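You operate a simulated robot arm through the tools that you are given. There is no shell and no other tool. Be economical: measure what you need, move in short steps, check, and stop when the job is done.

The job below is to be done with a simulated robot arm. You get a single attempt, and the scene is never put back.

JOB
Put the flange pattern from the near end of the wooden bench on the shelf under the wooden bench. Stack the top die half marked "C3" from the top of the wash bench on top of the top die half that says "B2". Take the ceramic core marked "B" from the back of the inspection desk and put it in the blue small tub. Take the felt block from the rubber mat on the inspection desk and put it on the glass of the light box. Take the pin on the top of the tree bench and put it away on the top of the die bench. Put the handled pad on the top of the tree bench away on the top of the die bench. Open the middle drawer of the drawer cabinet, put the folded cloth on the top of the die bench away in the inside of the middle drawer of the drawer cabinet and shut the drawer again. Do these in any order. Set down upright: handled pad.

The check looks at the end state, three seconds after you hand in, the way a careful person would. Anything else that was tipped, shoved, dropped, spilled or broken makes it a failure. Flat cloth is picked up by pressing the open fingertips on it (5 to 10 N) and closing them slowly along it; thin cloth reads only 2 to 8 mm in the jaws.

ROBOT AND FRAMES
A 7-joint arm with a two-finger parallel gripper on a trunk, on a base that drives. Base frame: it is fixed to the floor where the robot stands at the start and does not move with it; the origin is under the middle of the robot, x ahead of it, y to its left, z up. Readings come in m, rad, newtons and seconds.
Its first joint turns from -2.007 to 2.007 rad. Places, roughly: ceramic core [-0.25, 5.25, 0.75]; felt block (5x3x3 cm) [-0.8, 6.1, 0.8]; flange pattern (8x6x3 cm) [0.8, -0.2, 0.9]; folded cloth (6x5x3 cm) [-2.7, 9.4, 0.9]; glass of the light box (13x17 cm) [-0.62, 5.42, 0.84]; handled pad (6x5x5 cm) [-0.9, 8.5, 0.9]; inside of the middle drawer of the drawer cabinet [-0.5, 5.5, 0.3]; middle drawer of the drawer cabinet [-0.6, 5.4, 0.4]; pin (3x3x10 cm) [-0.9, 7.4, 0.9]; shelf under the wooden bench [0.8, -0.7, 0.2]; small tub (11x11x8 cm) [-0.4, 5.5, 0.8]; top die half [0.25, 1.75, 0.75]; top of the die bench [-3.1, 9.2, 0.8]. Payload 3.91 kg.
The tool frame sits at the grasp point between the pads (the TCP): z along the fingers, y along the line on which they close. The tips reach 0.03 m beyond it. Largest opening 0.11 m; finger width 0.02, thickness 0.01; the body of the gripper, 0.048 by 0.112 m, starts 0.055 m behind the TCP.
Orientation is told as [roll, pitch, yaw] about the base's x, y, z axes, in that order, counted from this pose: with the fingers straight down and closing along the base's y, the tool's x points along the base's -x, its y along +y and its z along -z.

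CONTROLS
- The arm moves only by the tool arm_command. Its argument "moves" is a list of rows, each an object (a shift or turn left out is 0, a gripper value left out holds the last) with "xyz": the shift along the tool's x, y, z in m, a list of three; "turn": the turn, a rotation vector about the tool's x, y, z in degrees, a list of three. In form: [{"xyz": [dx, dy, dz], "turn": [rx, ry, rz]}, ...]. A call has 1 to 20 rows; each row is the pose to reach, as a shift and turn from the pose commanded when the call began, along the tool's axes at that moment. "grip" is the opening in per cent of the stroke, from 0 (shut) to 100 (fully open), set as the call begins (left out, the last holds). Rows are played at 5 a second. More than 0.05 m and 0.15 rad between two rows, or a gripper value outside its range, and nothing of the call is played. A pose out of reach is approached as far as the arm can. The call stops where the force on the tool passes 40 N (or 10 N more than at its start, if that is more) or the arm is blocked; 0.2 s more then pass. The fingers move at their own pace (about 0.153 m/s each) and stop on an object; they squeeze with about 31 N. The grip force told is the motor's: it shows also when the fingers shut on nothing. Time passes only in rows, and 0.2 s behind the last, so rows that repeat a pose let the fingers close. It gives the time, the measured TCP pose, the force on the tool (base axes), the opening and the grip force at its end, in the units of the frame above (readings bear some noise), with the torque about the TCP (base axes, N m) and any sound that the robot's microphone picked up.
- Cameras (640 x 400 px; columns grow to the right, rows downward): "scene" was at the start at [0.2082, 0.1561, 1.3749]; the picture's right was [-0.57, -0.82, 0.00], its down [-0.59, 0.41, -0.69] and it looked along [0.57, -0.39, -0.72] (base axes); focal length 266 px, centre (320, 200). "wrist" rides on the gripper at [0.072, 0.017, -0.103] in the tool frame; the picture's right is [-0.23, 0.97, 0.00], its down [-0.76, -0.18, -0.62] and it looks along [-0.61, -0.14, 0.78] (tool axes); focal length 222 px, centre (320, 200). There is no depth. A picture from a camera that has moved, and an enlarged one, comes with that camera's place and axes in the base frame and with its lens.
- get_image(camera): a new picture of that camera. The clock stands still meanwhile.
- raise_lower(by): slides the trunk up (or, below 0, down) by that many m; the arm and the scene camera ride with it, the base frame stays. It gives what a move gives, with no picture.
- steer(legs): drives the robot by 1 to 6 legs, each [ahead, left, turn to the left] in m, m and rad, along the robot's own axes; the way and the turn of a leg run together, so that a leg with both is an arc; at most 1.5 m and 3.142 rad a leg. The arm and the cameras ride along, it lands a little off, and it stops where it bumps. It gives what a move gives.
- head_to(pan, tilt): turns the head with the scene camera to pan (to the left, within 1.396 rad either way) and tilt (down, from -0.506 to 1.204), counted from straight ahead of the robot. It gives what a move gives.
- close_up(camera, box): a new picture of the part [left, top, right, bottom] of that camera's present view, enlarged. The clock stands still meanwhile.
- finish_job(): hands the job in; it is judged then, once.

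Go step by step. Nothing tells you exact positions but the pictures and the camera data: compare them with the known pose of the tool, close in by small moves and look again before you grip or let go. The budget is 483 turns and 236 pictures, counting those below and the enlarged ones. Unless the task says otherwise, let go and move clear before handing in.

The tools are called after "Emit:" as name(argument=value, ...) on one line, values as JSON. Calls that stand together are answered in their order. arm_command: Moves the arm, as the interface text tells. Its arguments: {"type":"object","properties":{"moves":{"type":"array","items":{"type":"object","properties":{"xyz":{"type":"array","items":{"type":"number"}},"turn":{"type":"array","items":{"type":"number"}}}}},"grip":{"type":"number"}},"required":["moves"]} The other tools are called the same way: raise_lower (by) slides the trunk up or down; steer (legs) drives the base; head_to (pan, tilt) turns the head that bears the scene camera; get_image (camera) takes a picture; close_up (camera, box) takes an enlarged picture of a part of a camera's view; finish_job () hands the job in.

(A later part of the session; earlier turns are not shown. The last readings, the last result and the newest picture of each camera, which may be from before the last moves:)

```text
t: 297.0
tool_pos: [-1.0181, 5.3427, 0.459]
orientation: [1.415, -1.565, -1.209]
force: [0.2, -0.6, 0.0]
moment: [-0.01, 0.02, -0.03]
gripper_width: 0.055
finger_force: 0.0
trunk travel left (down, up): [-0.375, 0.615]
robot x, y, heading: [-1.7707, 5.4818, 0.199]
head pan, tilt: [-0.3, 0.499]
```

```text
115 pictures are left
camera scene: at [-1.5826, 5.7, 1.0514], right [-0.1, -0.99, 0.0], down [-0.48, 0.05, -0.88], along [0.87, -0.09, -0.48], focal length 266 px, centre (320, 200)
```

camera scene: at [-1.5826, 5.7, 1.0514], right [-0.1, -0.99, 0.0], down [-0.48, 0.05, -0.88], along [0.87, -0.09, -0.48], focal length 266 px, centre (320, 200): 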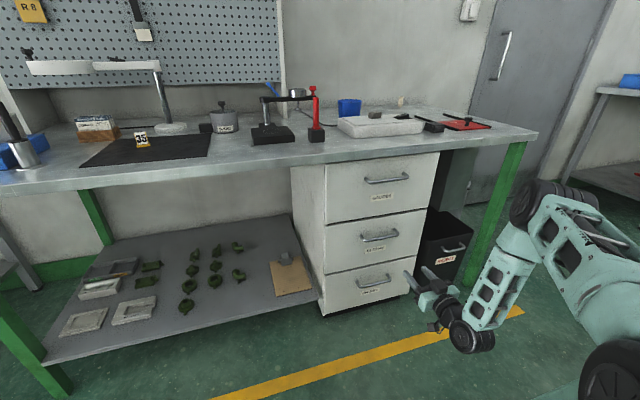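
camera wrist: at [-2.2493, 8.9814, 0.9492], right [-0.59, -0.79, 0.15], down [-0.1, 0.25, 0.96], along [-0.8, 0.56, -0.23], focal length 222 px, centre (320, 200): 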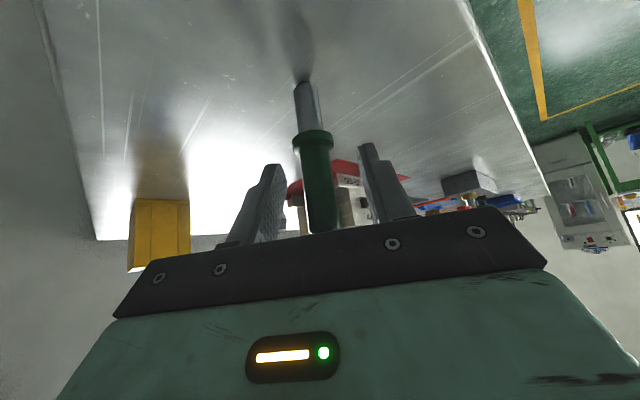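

Now roll 90° so the jaws close vertically.

Emit:
arm_command(moves=[{"turn": [0, 0, 8.2]}, {"turn": [0, 0, 16.4]}, {"turn": [0, 0, 24.6]}, {"turn": [0, 0, 32.8]}, {"turn": [0, 0, 41]}, {"turn": [0, 0, 49.2]}, {"turn": [0, 0, 57.4]}, {"turn": [0, 0, 65.6]}, {"turn": [0, 0, 73.8]}, {"turn": [0, 0, 82]}, {"turn": [0, 0, 90]}])

Emit:
get_image(camera="wrist")

```text
t: 299.4
tool_pos: [-1.0178, 5.3425, 0.4588]
orientation: [1.567, 0.007, -1.366]
force: [-0.2, -0.5, 0.2]
moment: [0.03, -0.03, 0.02]
gripper_width: 0.0551
finger_force: 0.0
trunk travel left (down, up): [-0.375, 0.615]
robot x, y, heading: [-1.7727, 5.4806, 0.201]
head pan, tilt: [-0.3, 0.499]
```

```text
114 pictures are left
camera wrist: at [-1.1342, 5.3938, 0.4772], right [0.05, -0.23, 0.97], down [-0.46, -0.87, -0.18], along [0.89, -0.44, -0.15], focal length 222 px, centre (320, 200)
```

wrist: 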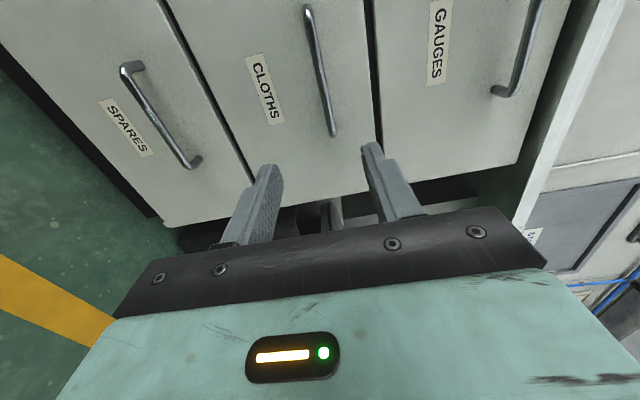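

The jaws are at the handle's height (≈ 0.46) and the bar is about 0.21 m ahead. I'll advance 0.16 m and check.

Emit:
arm_command(moves=[{"xyz": [0.004, 0.001, 0.04]}, {"xyz": [0.007, 0.003, 0.08]}, {"xyz": [0.011, 0.004, 0.12]}, {"xyz": [0.0145, 0.005, 0.15]}])

Emit:
get_image(camera="wrist")

Emit:
close_up(camera="scene", box=[330, 180, 490, 310])

```text
t: 300.4
tool_pos: [-0.8763, 5.3876, 0.4639]
orientation: [1.566, 0.006, -1.369]
force: [-0.2, 0.3, -0.3]
moment: [0.02, -0.02, 0.0]
gripper_width: 0.0551
finger_force: 0.0
trunk travel left (down, up): [-0.375, 0.615]
robot x, y, heading: [-1.7743, 5.4867, 0.2]
head pan, tilt: [-0.3, 0.499]
```

```text
113 pictures are left
camera wrist: at [-0.9911, 5.4382, 0.4813], right [0.05, -0.23, 0.97], down [-0.46, -0.87, -0.18], along [0.89, -0.44, -0.15], focal length 222 px, centre (320, 200)
```

wrist: 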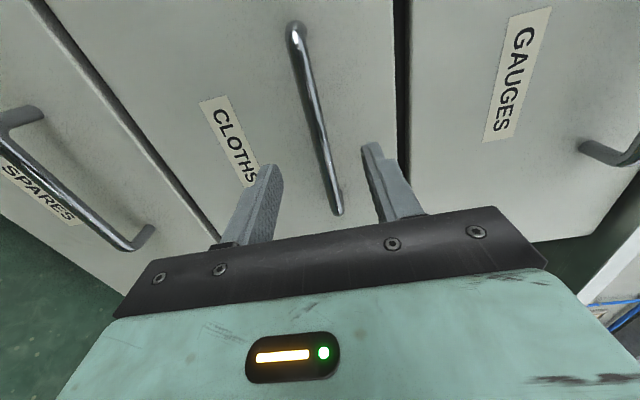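

```text
3.08 times, centred on (410, 245) of scene
camera zoom: at [-1.5826, 5.7, 1.0513], right [-0.1, -0.99, 0.0], down [-0.48, 0.05, -0.88], along [0.87, -0.09, -0.48], focal length 818 px, centre (43, 62)
```

zoom: 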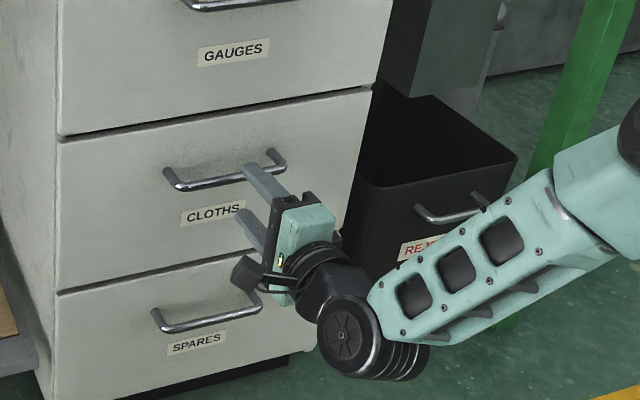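

Bar centred between jaws, 6.5 cm ahead. I'll advance 5 cm and close on it.

Emit:
arm_command(moves=[{"xyz": [0, 0, 0.03]}, {"xyz": [0, 0, 0.05]}])

Emit:
arm_command(moves=[{"xyz": [0, 0, 0]}, {"xyz": [0, 0, 0]}, {"xyz": [0, 0, 0]}, {"xyz": [0, 0, 0]}], grip=0)

Emit:
get_image(camera="wrist")

```text
t: 301.0
tool_pos: [-0.8271, 5.3977, 0.4646]
orientation: [1.567, 0.005, -1.368]
force: [0.3, -0.1, 0.6]
moment: [-0.02, 0.03, -0.02]
gripper_width: 0.0548
finger_force: 0.1
trunk travel left (down, up): [-0.375, 0.615]
robot x, y, heading: [-1.7711, 5.4864, 0.198]
head pan, tilt: [-0.3, 0.499]
```

```text
t: 302.0
tool_pos: [-0.8269, 5.3977, 0.4657]
orientation: [1.569, 0.005, -1.369]
force: [1.3, -0.2, 6.4]
moment: [-0.32, -0.07, -0.09]
gripper_width: 0.0114
finger_force: 44.9
trunk travel left (down, up): [-0.375, 0.615]
robot x, y, heading: [-1.7719, 5.4845, 0.204]
head pan, tilt: [-0.3, 0.499]
```

```text
111 pictures are left
camera wrist: at [-0.9422, 5.4485, 0.4827], right [0.05, -0.23, 0.97], down [-0.46, -0.87, -0.18], along [0.89, -0.44, -0.15], focal length 222 px, centre (320, 200)
```

wrist: 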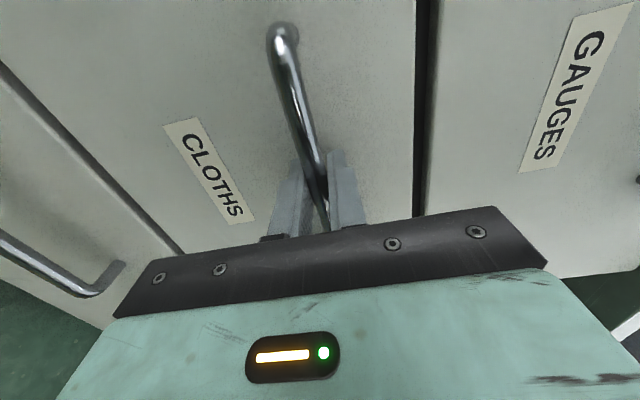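

Bar gripped. Pulling the drawer with the arm.

Emit:
arm_command(moves=[{"xyz": [0, 0, -0.02]}, {"xyz": [0, 0, -0.04]}, {"xyz": [0, 0, -0.06]}, {"xyz": [0, 0, -0.08]}, {"xyz": [0, 0, -0.1]}, {"xyz": [0, 0, -0.12]}])

Emit:
get_image(camera="scene")

```text
t: 303.4
tool_pos: [-0.944, 5.3753, 0.4666]
orientation: [1.565, 0.005, -1.366]
force: [-0.8, 9.5, 3.2]
moment: [-0.28, 0.0, 0.24]
gripper_width: 0.0118
finger_force: 44.9
trunk travel left (down, up): [-0.375, 0.615]
robot x, y, heading: [-1.7724, 5.4845, 0.2]
head pan, tilt: [-0.3, 0.499]
```

```text
110 pictures are left
camera scene: at [-1.5828, 5.7003, 1.0511], right [-0.1, -0.99, 0.0], down [-0.48, 0.05, -0.88], along [0.87, -0.09, -0.48], focal length 266 px, centre (320, 200)
```

scene: 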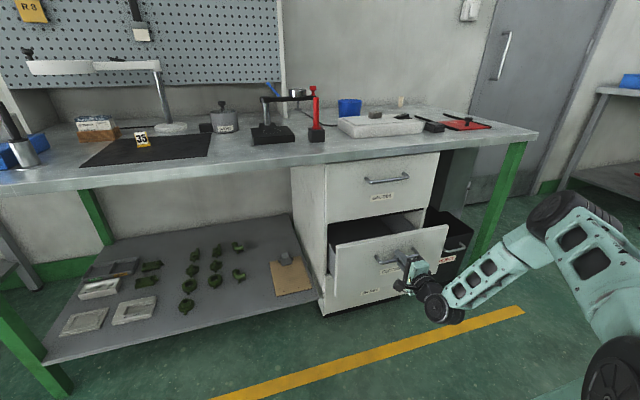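

The drawer slides out well. Pulling further.

Emit:
arm_command(moves=[{"xyz": [0, 0, -0.02]}, {"xyz": [0, 0, -0.04]}, {"xyz": [0, 0, -0.06]}, {"xyz": [0, 0, -0.08]}, {"xyz": [0, 0, -0.1]}, {"xyz": [0, 0, -0.12]}])

Emit:
get_image(camera="scene")

```text
t: 304.8
tool_pos: [-1.0626, 5.3514, 0.4648]
orientation: [1.57, 0.008, -1.361]
force: [-4.8, 29.2, 14.7]
moment: [-0.35, -0.03, -0.99]
gripper_width: 0.0116
finger_force: 45.1
trunk travel left (down, up): [-0.375, 0.615]
robot x, y, heading: [-1.7726, 5.4823, 0.199]
head pan, tilt: [-0.3, 0.499]
```

```text
109 pictures are left
camera scene: at [-1.5833, 5.7008, 1.0514], right [-0.1, -0.99, 0.0], down [-0.48, 0.05, -0.88], along [0.87, -0.09, -0.48], focal length 266 px, centre (320, 200)
```

scene: 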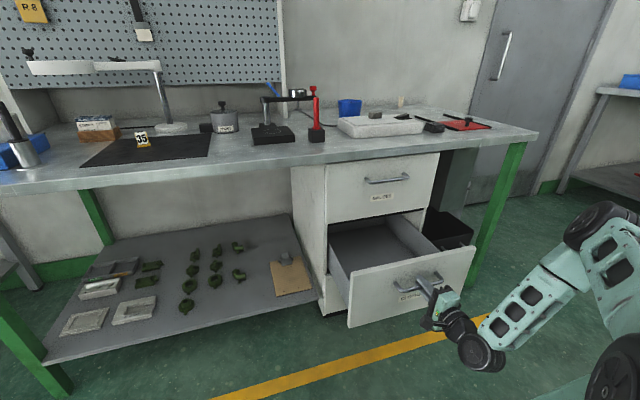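

Open about 23 cm, which is enough. I'll release and retreat.

Emit:
arm_command(moves=[{"xyz": [0, 0, 0]}, {"xyz": [0, 0, 0]}, {"xyz": [0, 0, 0]}], grip=50)

Emit:
arm_command(moves=[{"xyz": [0, 0, -0.03]}, {"xyz": [0, 0, -0.06]}, {"xyz": [0, 0, -0.08]}])

Emit:
steer(legs=[[-0.2, 0, 0]])

Emit:
get_image(camera="scene")

```text
t: 305.6
tool_pos: [-1.0632, 5.3502, 0.464]
orientation: [1.566, 0.006, -1.369]
force: [0.0, -0.1, -0.8]
moment: [-0.04, -0.01, 0.0]
gripper_width: 0.0549
finger_force: 0.0
trunk travel left (down, up): [-0.375, 0.615]
robot x, y, heading: [-1.7715, 5.481, 0.2]
head pan, tilt: [-0.3, 0.499]
```

```text
t: 306.4
tool_pos: [-1.1388, 5.3328, 0.4656]
orientation: [1.567, 0.005, -1.369]
force: [0.9, -0.9, -0.4]
moment: [0.0, -0.01, -0.01]
gripper_width: 0.0553
finger_force: 0.2
trunk travel left (down, up): [-0.375, 0.615]
robot x, y, heading: [-1.7713, 5.4848, 0.198]
head pan, tilt: [-0.3, 0.499]
```

```text
t: 308.0
tool_pos: [-1.337, 5.2917, 0.4641]
orientation: [1.566, 0.007, -1.369]
force: [0.9, -0.9, -0.3]
moment: [0.03, 0.03, -0.03]
gripper_width: 0.0548
finger_force: 0.1
trunk travel left (down, up): [-0.375, 0.615]
robot x, y, heading: [-1.9692, 5.4442, 0.195]
head pan, tilt: [-0.3, 0.499]
```

```text
108 pictures are left
camera scene: at [-1.7787, 5.6601, 1.0513], right [-0.1, -0.99, 0.0], down [-0.48, 0.05, -0.88], along [0.87, -0.09, -0.48], focal length 266 px, centre (320, 200)
```

scene: 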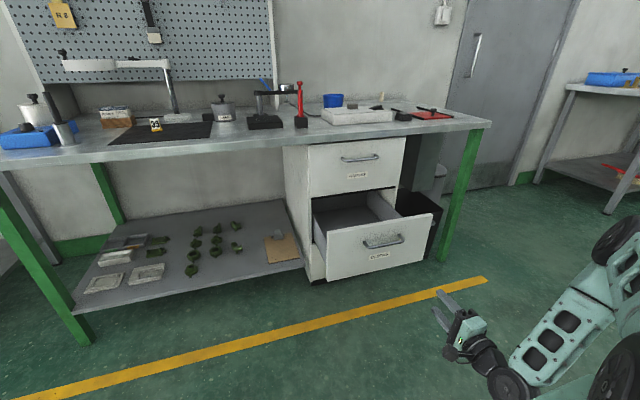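

Drawer open. Now I unroll and lower the tool back to vertical, then raise the trunk for travel.

Emit:
arm_command(moves=[{"turn": [0, 0, -8.2]}, {"turn": [0, 0, -16.4]}, {"turn": [0, 0, -24.6]}, {"turn": [0, 0, -32.8]}, {"turn": [0, 0, -41]}, {"turn": [0, 0, -49.2]}, {"turn": [0, 0, -57.4]}, {"turn": [0, 0, -65.6]}, {"turn": [0, 0, -73.8]}, {"turn": [0, 0, -82]}, {"turn": [0, 0, -90]}])

Emit:
arm_command(moves=[{"xyz": [-0.01, 0, 0], "turn": [0, 8.2, 0]}, {"xyz": [-0.02, 0, 0], "turn": [0, 16.4, 0]}, {"xyz": [-0.03, 0, 0], "turn": [0, 24.6, 0]}, {"xyz": [-0.04, 0, 0], "turn": [0, 32.8, 0]}, {"xyz": [-0.05, 0, 0], "turn": [0, 41, 0]}, {"xyz": [-0.06, 0, 0], "turn": [0, 49.2, 0]}, {"xyz": [-0.07, 0, 0], "turn": [0, 57.4, 0]}, {"xyz": [-0.08, 0, 0], "turn": [0, 65.6, 0]}, {"xyz": [-0.09, 0, 0], "turn": [0, 73.8, 0]}, {"xyz": [-0.1, 0, 0], "turn": [0, 82, 0]}, {"xyz": [-0.1, 0, 0], "turn": [0, 90, 0]}])

Emit:
raise_lower(by=0.35)

```text
t: 310.4
tool_pos: [-1.3369, 5.2926, 0.4652]
orientation: [0.863, -1.568, -0.66]
force: [-0.3, -0.3, 0.5]
moment: [-0.03, 0.02, 0.0]
gripper_width: 0.0548
finger_force: 0.0
trunk travel left (down, up): [-0.375, 0.615]
robot x, y, heading: [-1.9697, 5.4427, 0.193]
head pan, tilt: [-0.3, 0.499]
```

```text
t: 312.8
tool_pos: [-1.3349, 5.2918, 0.5659]
orientation: [0.005, 0.004, 0.2]
force: [0.7, 1.1, 0.1]
moment: [-0.01, 0.01, -0.03]
gripper_width: 0.055
finger_force: 0.1
trunk travel left (down, up): [-0.375, 0.615]
robot x, y, heading: [-1.9664, 5.4473, 0.203]
head pan, tilt: [-0.3, 0.499]
```

```text
t: 316.2
tool_pos: [-1.3361, 5.2911, 0.9155]
orientation: [0.003, 0.003, 0.202]
force: [1.1, -0.4, 0.3]
moment: [0.0, 0.02, 0.03]
gripper_width: 0.0549
finger_force: 0.0
trunk travel left (down, up): [-0.725, 0.265]
robot x, y, heading: [-1.9655, 5.447, 0.193]
head pan, tilt: [-0.3, 0.499]
```

I'll raise the hand and travel to the tree bench's left end, keeping clear of the open drawer and the work table.

Emit:
arm_command(moves=[{"xyz": [0, 0, -0.04]}, {"xyz": [0, 0, -0.08]}, {"xyz": [0, 0, -0.12]}, {"xyz": [0, 0, -0.16]}, {"xyz": [0, 0, -0.2]}])

Emit:
steer(legs=[[0, 0.7, 0], [0.35, 0, 0], [0, 1.2, 0], [0, 1.1, 0]])

Emit:
head_to(pan=0.0, tilt=0.65)

Emit:
get_image(camera="scene")

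```text
t: 317.4
tool_pos: [-1.3364, 5.2906, 1.1147]
orientation: [0.005, 0.003, 0.202]
force: [0.2, -0.1, 0.1]
moment: [0.02, 0.04, 0.01]
gripper_width: 0.055
finger_force: 0.0
trunk travel left (down, up): [-0.725, 0.265]
robot x, y, heading: [-1.9661, 5.4453, 0.192]
head pan, tilt: [-0.3, 0.499]
```

```text
t: 334.0
tool_pos: [-1.584, 8.2911, 1.1146]
orientation: [0.005, 0.003, 0.211]
force: [-0.4, -0.7, 0.0]
moment: [0.0, 0.0, 0.06]
gripper_width: 0.0549
finger_force: 0.1
trunk travel left (down, up): [-0.725, 0.265]
robot x, y, heading: [-2.2183, 8.4381, 0.207]
head pan, tilt: [-0.3, 0.499]
```

```text
t: 334.8
tool_pos: [-1.5833, 8.2922, 1.1155]
orientation: [0.006, 0.003, 0.213]
force: [-0.3, 0.3, -0.4]
moment: [0.03, -0.01, -0.01]
gripper_width: 0.055
finger_force: 0.1
trunk travel left (down, up): [-0.725, 0.265]
robot x, y, heading: [-2.2189, 8.4409, 0.206]
head pan, tilt: [0.0, 0.649]
```

```text
107 pictures are left
camera scene: at [-2.0356, 8.6836, 1.388], right [0.21, -0.98, 0.0], down [-0.59, -0.12, -0.8], along [0.78, 0.16, -0.6], focal length 266 px, centre (320, 200)
```

scene: 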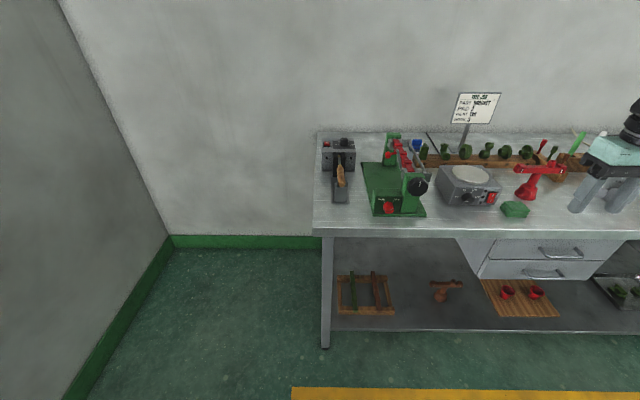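

The blue pad is partly behind the spit device from here. I'll zoom in.

Emit:
close_up(camera="scene", box=[360, 110, 520, 220])

```text
3.64 times, centred on (440, 165) of scene
camera zoom: at [-2.0356, 8.6836, 1.388], right [0.21, -0.98, 0.0], down [-0.59, -0.12, -0.8], along [0.78, 0.16, -0.6], focal length 967 px, centre (-116, 327)
```

zoom: 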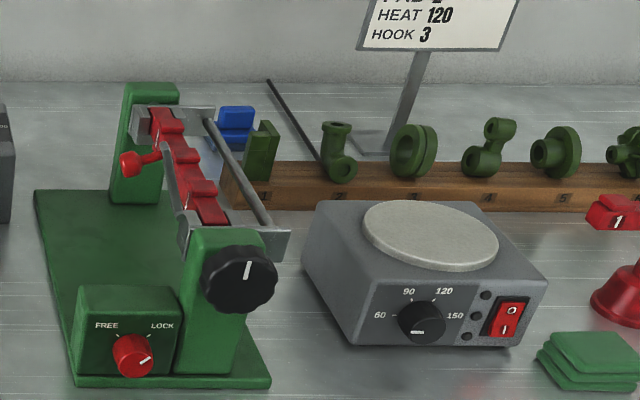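

The pad lies behind pattern 1 of the wooden row, right of the spit device. I'll drive up close (gap ≈ 0.39 m) and look with both cameras.

Emit:
steer(legs=[[0.41, -0.07, 0]])

Emit:
head_to(pan=-0.15, tilt=0.55)

Emit:
get_image(camera="scene")

```text
t: 337.4
tool_pos: [-1.1624, 8.3072, 1.1145]
orientation: [0.006, 0.004, 0.211]
force: [0.0, 0.4, -0.8]
moment: [-0.02, 0.02, 0.02]
gripper_width: 0.0549
finger_force: 0.1
trunk travel left (down, up): [-0.725, 0.265]
robot x, y, heading: [-1.8002, 8.4536, 0.205]
head pan, tilt: [0.0, 0.649]
```

```text
t: 338.1
tool_pos: [-1.1629, 8.3066, 1.1151]
orientation: [0.005, 0.003, 0.21]
force: [0.6, 0.1, 0.3]
moment: [0.01, 0.01, 0.01]
gripper_width: 0.055
finger_force: 0.1
trunk travel left (down, up): [-0.725, 0.265]
robot x, y, heading: [-1.7957, 8.4525, 0.207]
head pan, tilt: [-0.15, 0.55]
```

```text
105 pictures are left
camera scene: at [-1.61, 8.6867, 1.3967], right [0.06, -1.0, 0.0], down [-0.52, -0.03, -0.85], along [0.85, 0.05, -0.52], focal length 266 px, centre (320, 200)
```

scene: 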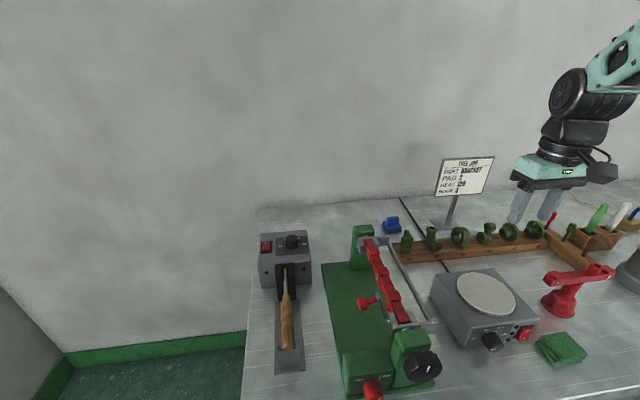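

Pad at about (-0.90, 8.49), with the sign's left edge at y ≈ 8.37. I'll move left first, then forward at height.

Emit:
arm_command(moves=[{"xyz": [0, 0.043, 0]}, {"xyz": [0, 0.086, 0]}, {"xyz": [0, 0.129, 0]}, {"xyz": [-0.045, 0.129, 0]}, {"xyz": [-0.09, 0.129, 0]}, {"xyz": [-0.135, 0.129, 0]}, {"xyz": [-0.18, 0.129, 0]}, {"xyz": [-0.225, 0.129, 0]}])

Emit:
get_image(camera="wrist")

Emit:
close_up(camera="scene", box=[340, 130, 500, 250])

```text
t: 339.9
tool_pos: [-0.9684, 8.4797, 1.1152]
orientation: [0.005, 0.005, 0.207]
force: [0.1, -0.2, -0.9]
moment: [0.03, -0.01, -0.01]
gripper_width: 0.0549
finger_force: 0.0
trunk travel left (down, up): [-0.725, 0.265]
robot x, y, heading: [-1.7948, 8.4538, 0.207]
head pan, tilt: [-0.15, 0.55]
```

```text
104 pictures are left
camera wrist: at [-1.0418, 8.481, 1.2201], right [0.02, 1.0, 0.0], down [0.78, -0.02, 0.62], along [0.62, -0.01, -0.79], focal length 222 px, centre (320, 200)
```

wrist: 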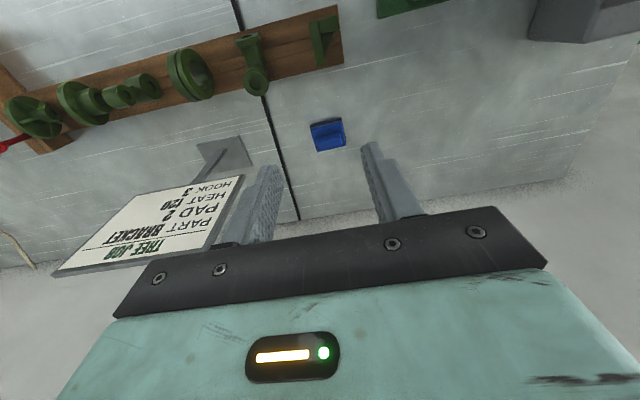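

```text
3.33 times, centred on (420, 190) of scene
camera zoom: at [-1.6105, 8.6865, 1.3968], right [0.06, -1.0, 0.0], down [-0.52, -0.03, -0.85], along [0.85, 0.05, -0.52], focal length 886 px, centre (-13, 233)
```

zoom: 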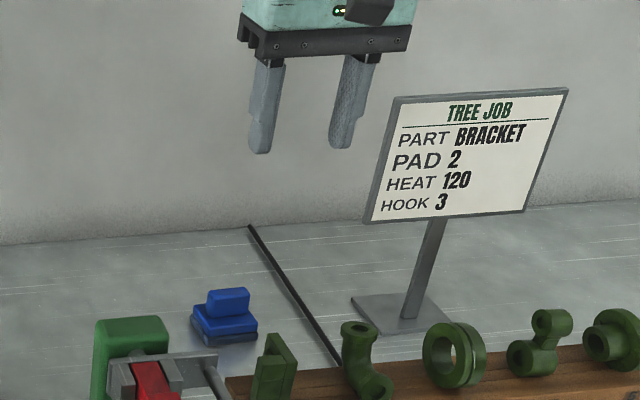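

Emit:
close_up(camera="wrist", box=[280, 100, 380, 165])

Emit:
close_up(camera="scene", box=[375, 205, 425, 240])

```text
6.15 times, centred on (330, 132) of wrist
camera zoom: at [-1.0418, 8.481, 1.2201], right [0.02, 1.0, 0.0], down [0.78, -0.02, 0.62], along [0.62, -0.01, -0.79], focal length 1367 px, centre (258, 615)
```

zoom: 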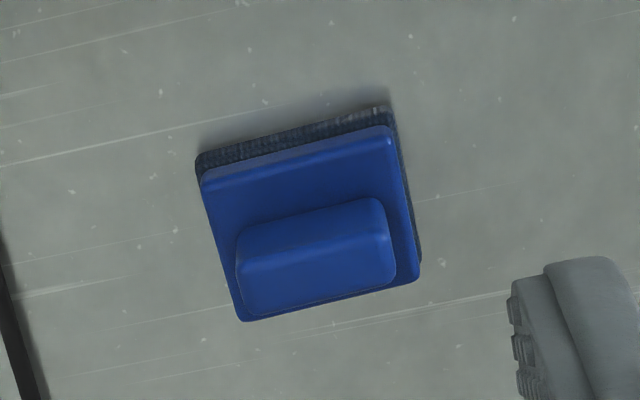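

```text
11.43 times, centred on (400, 222) of scene
camera zoom: at [-1.6105, 8.6865, 1.3968], right [0.06, -1.0, 0.0], down [-0.52, -0.03, -0.85], along [0.85, 0.05, -0.52], focal length 3038 px, centre (-594, -57)
```

zoom: 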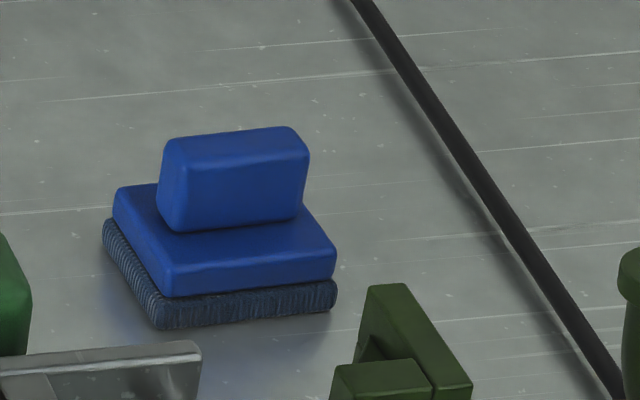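

The pad's handle block runs along y at about (-0.897, 8.493), top z ≈ 0.90. I'll grip it by its ends with the present orientation, descending in stages.

Emit:
arm_command(moves=[{"xyz": [-0.036, -0.001, 0.02]}, {"xyz": [-0.0726, -0.0017, 0.04]}, {"xyz": [-0.0726, -0.0017, 0.08]}, {"xyz": [-0.0726, -0.0017, 0.12]}], grip=70)

Emit:
get_image(camera="wrist")

Emit:
close_up(camera="scene", box=[350, 150, 450, 240])

```text
t: 340.9
tool_pos: [-0.8999, 8.494, 0.9937]
orientation: [0.006, 0.003, 0.209]
force: [-1.2, 1.0, 0.5]
moment: [0.0, -0.03, -0.03]
gripper_width: 0.077
finger_force: 0.0
trunk travel left (down, up): [-0.725, 0.265]
robot x, y, heading: [-1.795, 8.4585, 0.202]
head pan, tilt: [-0.15, 0.55]
```

```text
100 pictures are left
camera wrist: at [-0.9733, 8.4952, 1.0981], right [0.02, 1.0, 0.0], down [0.78, -0.02, 0.62], along [0.62, -0.01, -0.78], focal length 222 px, centre (320, 200)
```

wrist: 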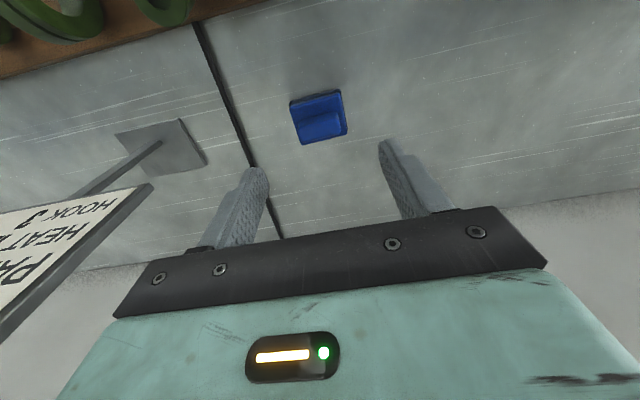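

```text
4.44 times, centred on (400, 195) of scene
camera zoom: at [-1.6102, 8.6866, 1.3968], right [0.06, -1.0, 0.0], down [-0.52, -0.03, -0.85], along [0.85, 0.05, -0.52], focal length 1182 px, centre (-36, 222)
```

zoom: 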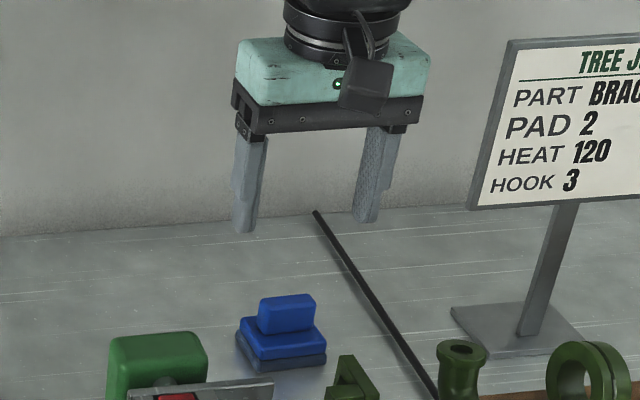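

Aligned. I'll descend to TCP z ≈ 0.908.

Emit:
arm_command(moves=[{"xyz": [-0.002, 0.001, 0.04]}, {"xyz": [-0.002, 0.001, 0.07]}, {"xyz": [-0.002, 0.001, 0.084]}])

Emit:
get_image(camera="wrist")

Emit:
close_up(camera="scene", box=[350, 160, 450, 250])

```text
t: 341.7
tool_pos: [-0.8965, 8.4963, 0.9102]
orientation: [0.008, 0.003, 0.21]
force: [-0.6, -0.2, 1.6]
moment: [0.04, -0.03, 0.04]
gripper_width: 0.0771
finger_force: 0.0
trunk travel left (down, up): [-0.725, 0.265]
robot x, y, heading: [-1.795, 8.4542, 0.204]
head pan, tilt: [-0.15, 0.55]
```

```text
98 pictures are left
camera wrist: at [-0.9701, 8.4973, 1.015], right [0.02, 1.0, 0.0], down [0.78, -0.02, 0.62], along [0.62, -0.01, -0.78], focal length 222 px, centre (320, 200)
```

wrist: 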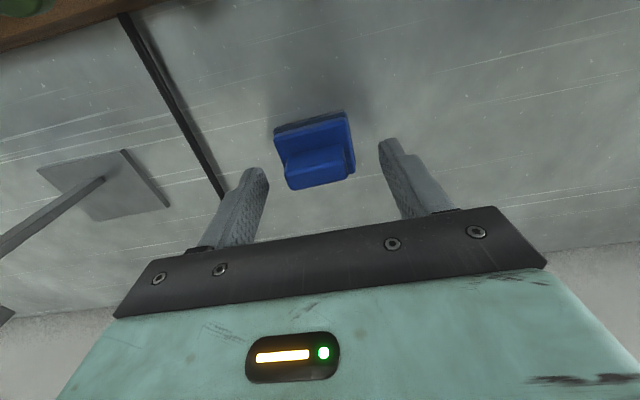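

```text
4.44 times, centred on (400, 205) of scene
camera zoom: at [-1.6101, 8.6866, 1.3968], right [0.06, -1.0, 0.0], down [-0.52, -0.03, -0.85], along [0.85, 0.05, -0.52], focal length 1182 px, centre (-36, 178)
```

zoom: 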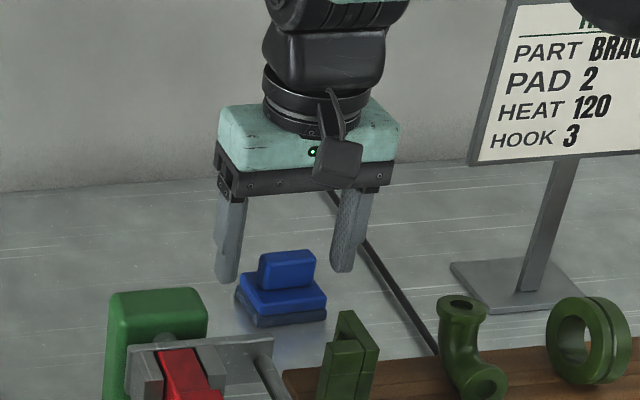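

Fingers straddle the handle ends. Closing slowly and lifting.

Emit:
arm_command(moves=[{"xyz": [0, 0, 0.002]}, {"xyz": [0, 0, 0.002]}, {"xyz": [0, 0, 0.002]}, {"xyz": [0, 0, 0.002]}], grip=0)

Emit:
arm_command(moves=[{"xyz": [0, 0, -0.03]}, {"xyz": [0, 0, -0.06]}])

Emit:
close_up(camera="scene", box=[350, 140, 450, 230])

```text
t: 342.7
tool_pos: [-0.8958, 8.4967, 0.9097]
orientation: [0.007, 0.002, 0.209]
force: [0.5, -2.4, 10.2]
moment: [-0.16, 0.01, 0.04]
gripper_width: 0.0388
finger_force: 30.9
trunk travel left (down, up): [-0.725, 0.265]
robot x, y, heading: [-1.7972, 8.4539, 0.204]
head pan, tilt: [-0.15, 0.55]
```

```text
t: 343.3
tool_pos: [-0.8975, 8.4962, 0.9678]
orientation: [0.006, 0.005, 0.211]
force: [0.8, 0.5, -1.1]
moment: [0.0, 0.03, -0.03]
gripper_width: 0.0389
finger_force: 31.3
trunk travel left (down, up): [-0.725, 0.265]
robot x, y, heading: [-1.7997, 8.4533, 0.206]
head pan, tilt: [-0.15, 0.55]
```

```text
4.44 times, centred on (400, 185) of scene
camera zoom: at [-1.6096, 8.6867, 1.3966], right [0.06, -1.0, 0.0], down [-0.52, -0.03, -0.85], along [0.85, 0.05, -0.52], focal length 1182 px, centre (-36, 267)
```

zoom: 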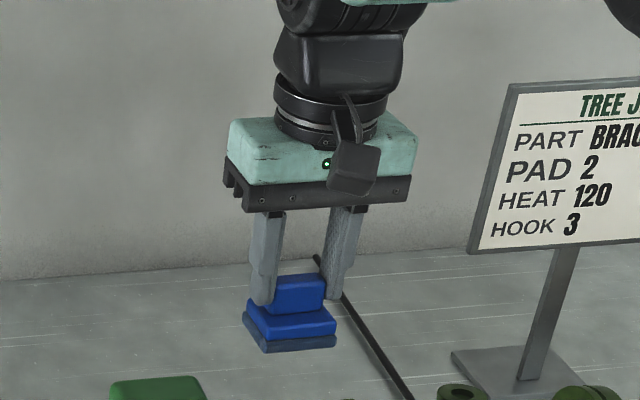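

The pad is held upright. I'll lift to travel height, retract, and back away.

Emit:
arm_command(moves=[{"xyz": [0, 0, -0.04]}, {"xyz": [0, 0, -0.08]}, {"xyz": [0, 0, -0.12]}, {"xyz": [0, 0, -0.15]}, {"xyz": [0.04, 0, -0.15]}, {"xyz": [0.08, 0, -0.15]}, {"xyz": [0.12, 0, -0.15]}, {"xyz": [0.16, 0, -0.15]}, {"xyz": [0.2, 0, -0.15]}, {"xyz": [0.24, 0, -0.15]}])

Emit:
steer(legs=[[-0.3, 0, 0]])

Emit:
get_image(camera="scene")

```text
t: 345.5
tool_pos: [-1.1325, 8.4447, 1.1204]
orientation: [0.007, 0.003, 0.209]
force: [0.2, 0.3, -0.8]
moment: [-0.04, 0.03, 0.0]
gripper_width: 0.039
finger_force: 30.7
trunk travel left (down, up): [-0.725, 0.265]
robot x, y, heading: [-1.795, 8.453, 0.205]
head pan, tilt: [-0.15, 0.55]
```

```text
t: 347.5
tool_pos: [-1.4286, 8.3834, 1.12]
orientation: [0.005, 0.004, 0.21]
force: [0.8, 0.4, -0.4]
moment: [0.0, 0.0, 0.0]
gripper_width: 0.0388
finger_force: 31.5
trunk travel left (down, up): [-0.725, 0.265]
robot x, y, heading: [-2.0959, 8.396, 0.212]
head pan, tilt: [-0.15, 0.55]
```

```text
95 pictures are left
camera scene: at [-1.9078, 8.6245, 1.3967], right [0.06, -1.0, 0.0], down [-0.52, -0.03, -0.85], along [0.85, 0.05, -0.52], focal length 266 px, centre (320, 200)
```

scene: 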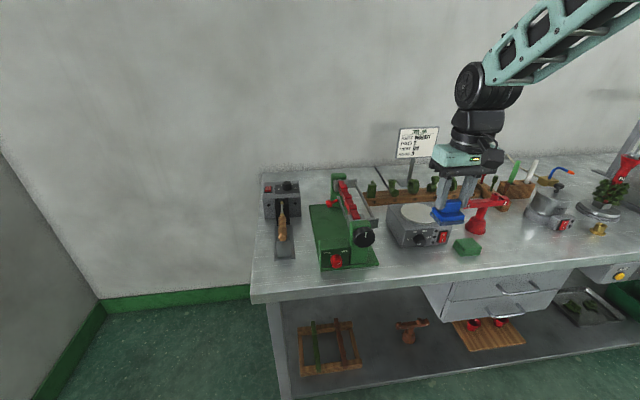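

Bench items undisturbed. Now turn to the die bench and carry the pad over the free front strip near (-2.517, 8.99).

Emit:
steer(legs=[[0, 0, 1.553], [0.0, 0.451, 0]])

Emit:
head_to(pan=-0.2, tilt=0.65)

Emit:
get_image(camera="scene")

Emit:
get_image(camera="wrist")

```text
t: 354.0
tool_pos: [-2.5117, 8.9798, 1.1211]
orientation: [0.006, 0.003, 1.744]
force: [-0.3, 0.8, -0.2]
moment: [0.0, 0.01, 0.0]
gripper_width: 0.0389
finger_force: 31.3
trunk travel left (down, up): [-0.725, 0.265]
robot x, y, heading: [-2.5469, 8.318, 1.737]
head pan, tilt: [-0.15, 0.55]
```

```text
t: 354.7
tool_pos: [-2.5122, 8.9802, 1.1203]
orientation: [0.004, 0.003, 1.743]
force: [-1.2, 0.2, -0.8]
moment: [-0.04, -0.02, 0.0]
gripper_width: 0.0388
finger_force: 30.7
trunk travel left (down, up): [-0.725, 0.265]
robot x, y, heading: [-2.55, 8.3176, 1.742]
head pan, tilt: [-0.201, 0.649]
```

```text
94 pictures are left
camera scene: at [-2.7689, 8.5055, 1.388], right [1.0, -0.03, 0.0], down [-0.02, -0.6, -0.8], along [0.02, 0.8, -0.6], focal length 266 px, centre (320, 200)
```

scene: 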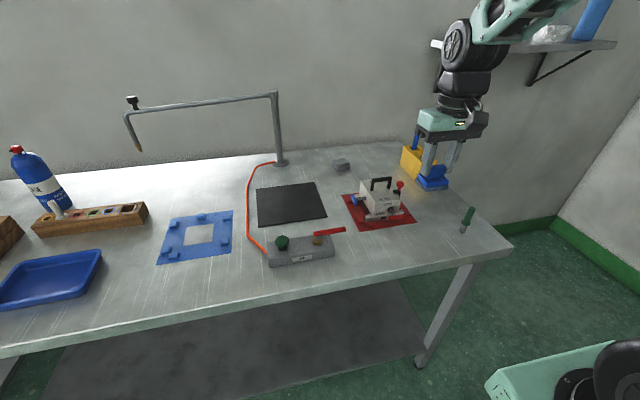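

```text
93 pictures are left
camera wrist: at [-2.515, 8.9069, 1.2246], right [-1.0, 0.06, 0.0], down [0.05, 0.78, 0.62], along [0.03, 0.62, -0.78], focal length 222 px, centre (320, 200)
```

wrist: 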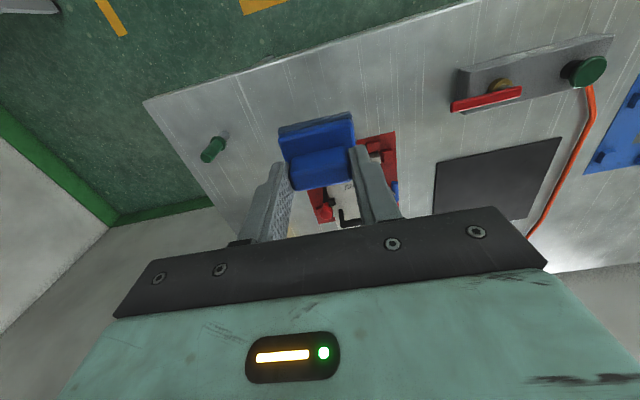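

The pad is over the free strip between front edge and red mat. I'll move 2 cm deeper and descend.

Emit:
arm_command(moves=[{"xyz": [-0.02, 0, 0.03]}, {"xyz": [-0.02, 0, 0.075]}, {"xyz": [-0.02, 0, 0.12]}, {"xyz": [-0.02, 0, 0.165]}, {"xyz": [-0.02, 0, 0.19]}])

Emit:
get_image(camera="wrist")

Emit:
close_up(camera="scene", box=[330, 130, 490, 260])

```text
t: 355.9
tool_pos: [-2.516, 9.0014, 0.9304]
orientation: [0.006, 0.003, 1.745]
force: [0.1, -0.4, -0.5]
moment: [-0.04, -0.02, -0.01]
gripper_width: 0.0386
finger_force: 31.1
trunk travel left (down, up): [-0.725, 0.265]
robot x, y, heading: [-2.5449, 8.3174, 1.741]
head pan, tilt: [-0.201, 0.649]
```

```text
92 pictures are left
camera wrist: at [-2.519, 8.9274, 1.0331], right [-1.0, 0.06, 0.0], down [0.05, 0.78, 0.62], along [0.03, 0.62, -0.78], focal length 222 px, centre (320, 200)
```

wrist: 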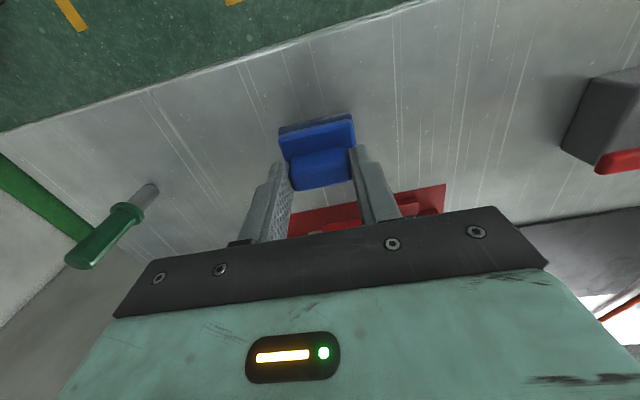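

```text
3.08 times, centred on (410, 195) of scene
camera zoom: at [-2.7689, 8.5052, 1.388], right [1.0, -0.03, 0.0], down [-0.02, -0.6, -0.8], along [0.03, 0.8, -0.6], focal length 818 px, centre (43, 215)
```

zoom: 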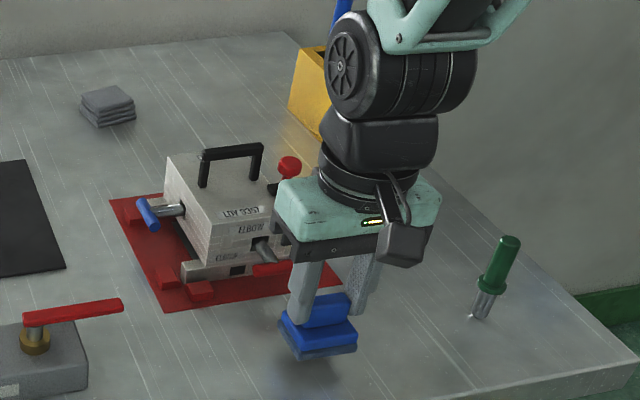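

Clear. Descending to contact.

Emit:
arm_command(moves=[{"xyz": [0, 0, 0.006]}, {"xyz": [0, 0, 0.012]}, {"xyz": [0, 0, 0.016]}, {"xyz": [0, 0, 0.02]}])

```text
t: 356.9
tool_pos: [-2.5158, 8.9995, 0.91]
orientation: [0.006, 0.004, 1.743]
force: [-0.2, -2.6, 5.6]
moment: [-0.01, -0.1, -0.05]
gripper_width: 0.0392
finger_force: 31.1
trunk travel left (down, up): [-0.725, 0.265]
robot x, y, heading: [-2.5464, 8.316, 1.744]
head pan, tilt: [-0.201, 0.649]
```

Touching with about 6 N. I'll release and rise.

Emit:
arm_command(moves=[{"xyz": [0, 0, 0]}, {"xyz": [0, 0, 0]}, {"xyz": [0, 0, 0]}], grip=68)

Emit:
arm_command(moves=[{"xyz": [0, 0, -0.03]}, {"xyz": [0, 0, -0.07]}, {"xyz": [0, 0, -0.11]}, {"xyz": [0, 0, -0.15]}, {"xyz": [0, 0, -0.19]}])

Emit:
close_up(camera="scene", box=[300, 130, 500, 270])

```text
t: 357.7
tool_pos: [-2.5153, 9.0003, 0.9096]
orientation: [0.006, 0.004, 1.744]
force: [0.4, 0.1, 0.1]
moment: [0.05, 0.04, -0.03]
gripper_width: 0.075
finger_force: 0.1
trunk travel left (down, up): [-0.725, 0.265]
robot x, y, heading: [-2.548, 8.3174, 1.742]
head pan, tilt: [-0.201, 0.649]
```

```text
t: 358.9
tool_pos: [-2.516, 9.0008, 1.1007]
orientation: [0.007, 0.004, 1.743]
force: [0.0, 0.9, 0.4]
moment: [-0.01, -0.02, 0.01]
gripper_width: 0.0749
finger_force: 0.1
trunk travel left (down, up): [-0.725, 0.265]
robot x, y, heading: [-2.5445, 8.3169, 1.742]
head pan, tilt: [-0.201, 0.649]
```

```text
2.86 times, centred on (400, 200) of scene
camera zoom: at [-2.7689, 8.5059, 1.3878], right [1.0, -0.03, 0.0], down [-0.02, -0.6, -0.8], along [0.02, 0.8, -0.6], focal length 760 px, centre (91, 200)
```

zoom: 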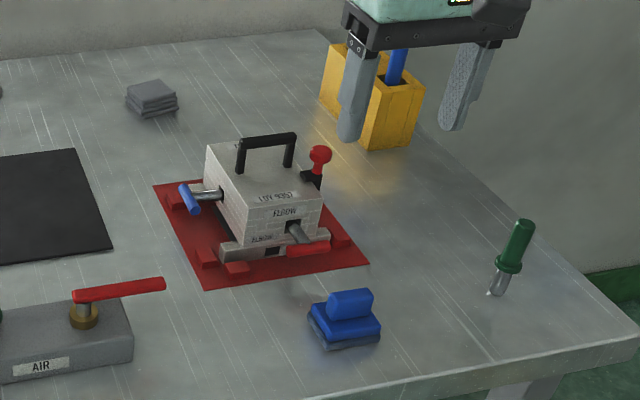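

The pad stands upright on the die bench. The folded cloth is at about (-2.658, 9.417), so I'll raise the hand and drive closer.

Emit:
arm_command(moves=[{"xyz": [0, 0, -0.03]}, {"xyz": [0, 0, -0.06]}])

Emit:
steer(legs=[[0, 0.05, 0], [0.2, 0, 0]])

Emit:
get_image(camera="scene")

Emit:
get_image(camera="wrist")

```text
t: 359.5
tool_pos: [-2.5176, 8.9997, 1.159]
orientation: [0.005, 0.003, 1.743]
force: [0.2, 0.2, -0.6]
moment: [-0.05, 0.01, -0.02]
gripper_width: 0.0748
finger_force: 0.1
trunk travel left (down, up): [-0.725, 0.265]
robot x, y, heading: [-2.5448, 8.3177, 1.735]
head pan, tilt: [-0.201, 0.649]
```

```text
t: 361.6
tool_pos: [-2.5979, 9.186, 1.1597]
orientation: [0.005, 0.004, 1.742]
force: [-0.7, -0.2, -1.1]
moment: [0.01, 0.01, 0.0]
gripper_width: 0.075
finger_force: 0.0
trunk travel left (down, up): [-0.725, 0.265]
robot x, y, heading: [-2.6312, 8.5029, 1.736]
head pan, tilt: [-0.201, 0.649]
```

```text
89 pictures are left
camera scene: at [-2.8509, 8.6918, 1.3879], right [1.0, -0.03, 0.0], down [-0.02, -0.6, -0.8], along [0.03, 0.8, -0.6], focal length 266 px, centre (320, 200)
```

scene: 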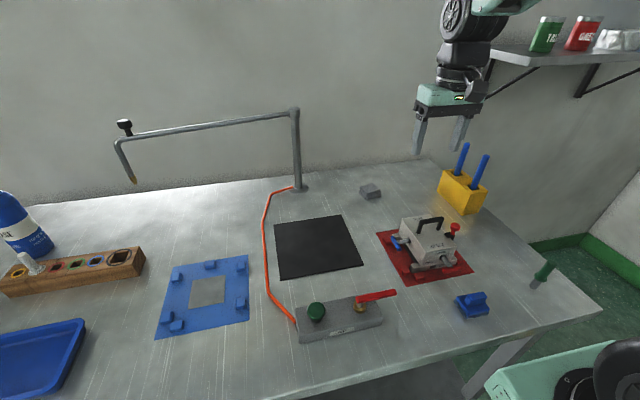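

```text
88 pictures are left
camera wrist: at [-2.6006, 9.1125, 1.2632], right [-1.0, 0.06, 0.0], down [0.05, 0.78, 0.62], along [0.03, 0.62, -0.78], focal length 222 px, centre (320, 200)
```

wrist: 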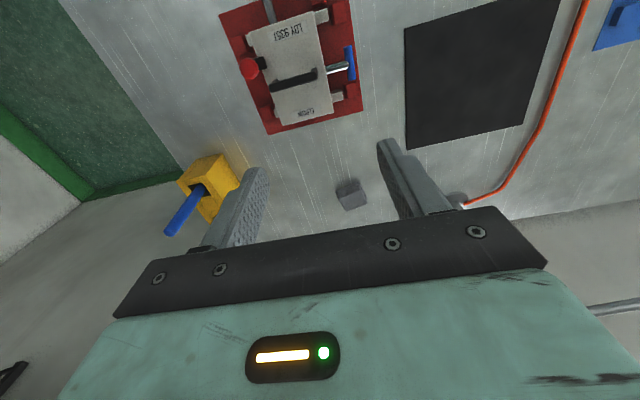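

The cloth is at about (-2.654, 9.405). I'll move over it and lower to z ≈ 1.03.

Emit:
arm_command(moves=[{"xyz": [-0.044, 0.004, 0]}, {"xyz": [-0.088, 0.008, 0]}, {"xyz": [-0.132, 0.012, 0]}, {"xyz": [-0.176, 0.016, 0.01]}, {"xyz": [-0.218, 0.0197, 0.03]}, {"xyz": [-0.218, 0.0197, 0.07]}, {"xyz": [-0.218, 0.0197, 0.11]}, {"xyz": [-0.218, 0.0197, 0.14]}])

Emit:
close_up(camera="wrist", box=[220, 50, 420, 200])

Emit:
close_up(camera="scene", box=[320, 110, 460, 220])

```text
t: 363.4
tool_pos: [-2.655, 9.3979, 1.0174]
orientation: [0.005, 0.003, 1.742]
force: [-0.6, -1.1, 0.9]
moment: [0.0, -0.06, 0.0]
gripper_width: 0.0749
finger_force: 0.0
trunk travel left (down, up): [-0.725, 0.265]
robot x, y, heading: [-2.6275, 8.5017, 1.739]
head pan, tilt: [-0.201, 0.649]
```

```text
2.67 times, centred on (320, 125) of wrist
camera zoom: at [-2.6574, 9.3246, 1.1213], right [-1.0, 0.06, 0.0], down [0.05, 0.78, 0.62], along [0.03, 0.62, -0.78], focal length 592 px, centre (320, 400)
```

zoom: 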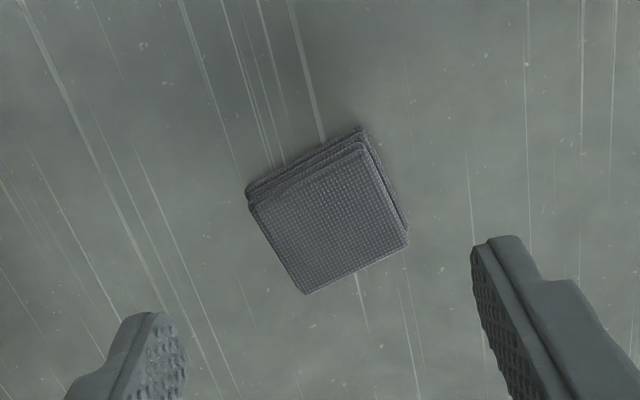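

```text
3.64 times, centred on (390, 165) of scene
camera zoom: at [-2.8508, 8.6916, 1.388], right [1.0, -0.03, 0.0], down [-0.02, -0.6, -0.8], along [0.03, 0.8, -0.6], focal length 967 px, centre (66, 327)
```

zoom: 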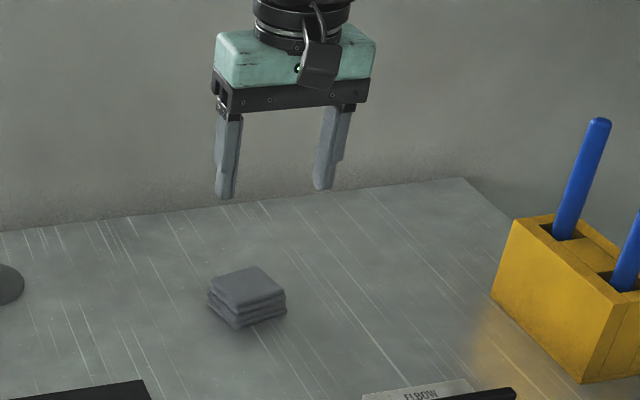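

The cloth is centred at (-2.657, 9.42), rotated about 20° from the jaws. I'll rotate, centre, and descend.

Emit:
arm_command(moves=[{"xyz": [-0.011, -0.001, 0], "turn": [0, 0, -7]}, {"xyz": [-0.022, -0.002, 0], "turn": [0, 0, -14]}, {"xyz": [-0.022, -0.002, 0.02], "turn": [0, 0, -20.6]}, {"xyz": [-0.022, -0.002, 0.06], "turn": [0, 0, -20.6]}, {"xyz": [-0.022, -0.002, 0.08], "turn": [0, 0, -20.6]}])

Emit:
close_up(camera="wrist", box=[200, 80, 440, 230])

```text
t: 364.6
tool_pos: [-2.6564, 9.4191, 0.9378]
orientation: [0.005, 0.002, 2.101]
force: [-0.2, 0.2, -0.3]
moment: [0.01, -0.05, 0.0]
gripper_width: 0.0749
finger_force: 0.0
trunk travel left (down, up): [-0.725, 0.265]
robot x, y, heading: [-2.6306, 8.5044, 1.735]
head pan, tilt: [-0.201, 0.649]
```

```text
2.67 times, centred on (320, 155) of wrist
camera zoom: at [-2.6327, 9.3482, 1.0417], right [-0.95, -0.3, 0.01], down [-0.23, 0.75, 0.62], along [-0.19, 0.59, -0.78], focal length 592 px, centre (320, 320)
```

zoom: 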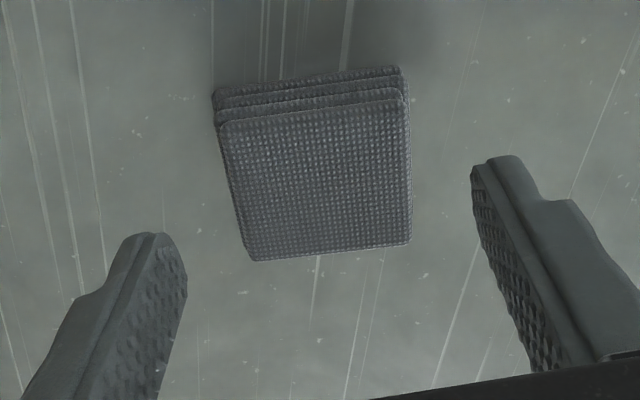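

Aligned. Descend to grip height and close.

Emit:
arm_command(moves=[{"xyz": [-0.001, 0, 0.03]}, {"xyz": [-0.002, 0, 0.05]}])

Emit:
arm_command(moves=[{"xyz": [0, 0, 0]}, {"xyz": [0, 0, 0]}, {"xyz": [0, 0, 0]}, {"xyz": [0, 0, 0]}], grip=0)

Emit:
arm_command(moves=[{"xyz": [0, 0, -0.03]}, {"xyz": [0, 0, -0.06]}])

Emit:
close_up(camera="scene", box=[320, 110, 460, 220])

```text
t: 365.2
tool_pos: [-2.6572, 9.4207, 0.8888]
orientation: [0.004, 0.002, 2.102]
force: [0.0, -0.1, 1.3]
moment: [0.01, -0.02, -0.02]
gripper_width: 0.0746
finger_force: 0.1
trunk travel left (down, up): [-0.725, 0.265]
robot x, y, heading: [-2.63, 8.5035, 1.733]
head pan, tilt: [-0.201, 0.649]
```

```text
t: 366.2
tool_pos: [-2.657, 9.4203, 0.8874]
orientation: [0.005, 0.001, 2.101]
force: [0.0, 0.1, 2.3]
moment: [0.04, 0.01, -0.04]
gripper_width: 0.0607
finger_force: 30.6
trunk travel left (down, up): [-0.725, 0.265]
robot x, y, heading: [-2.627, 8.5034, 1.738]
head pan, tilt: [-0.201, 0.649]
```

```text
t: 366.8
tool_pos: [-2.6573, 9.4202, 0.9476]
orientation: [0.008, 0.003, 2.103]
force: [-0.4, -0.5, -0.6]
moment: [-0.03, 0.02, -0.03]
gripper_width: 0.0606
finger_force: 30.9
trunk travel left (down, up): [-0.725, 0.265]
robot x, y, heading: [-2.6291, 8.505, 1.737]
head pan, tilt: [-0.201, 0.649]
```

```text
3.64 times, centred on (390, 165) of scene
camera zoom: at [-2.8509, 8.6921, 1.3878], right [1.0, -0.03, 0.0], down [-0.02, -0.6, -0.8], along [0.03, 0.8, -0.6], focal length 967 px, centre (66, 327)
```

zoom: 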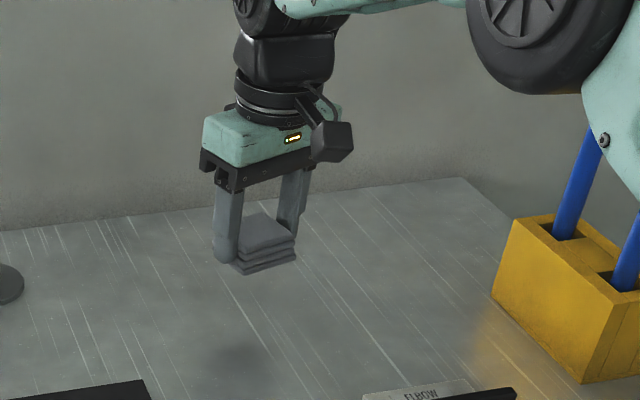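

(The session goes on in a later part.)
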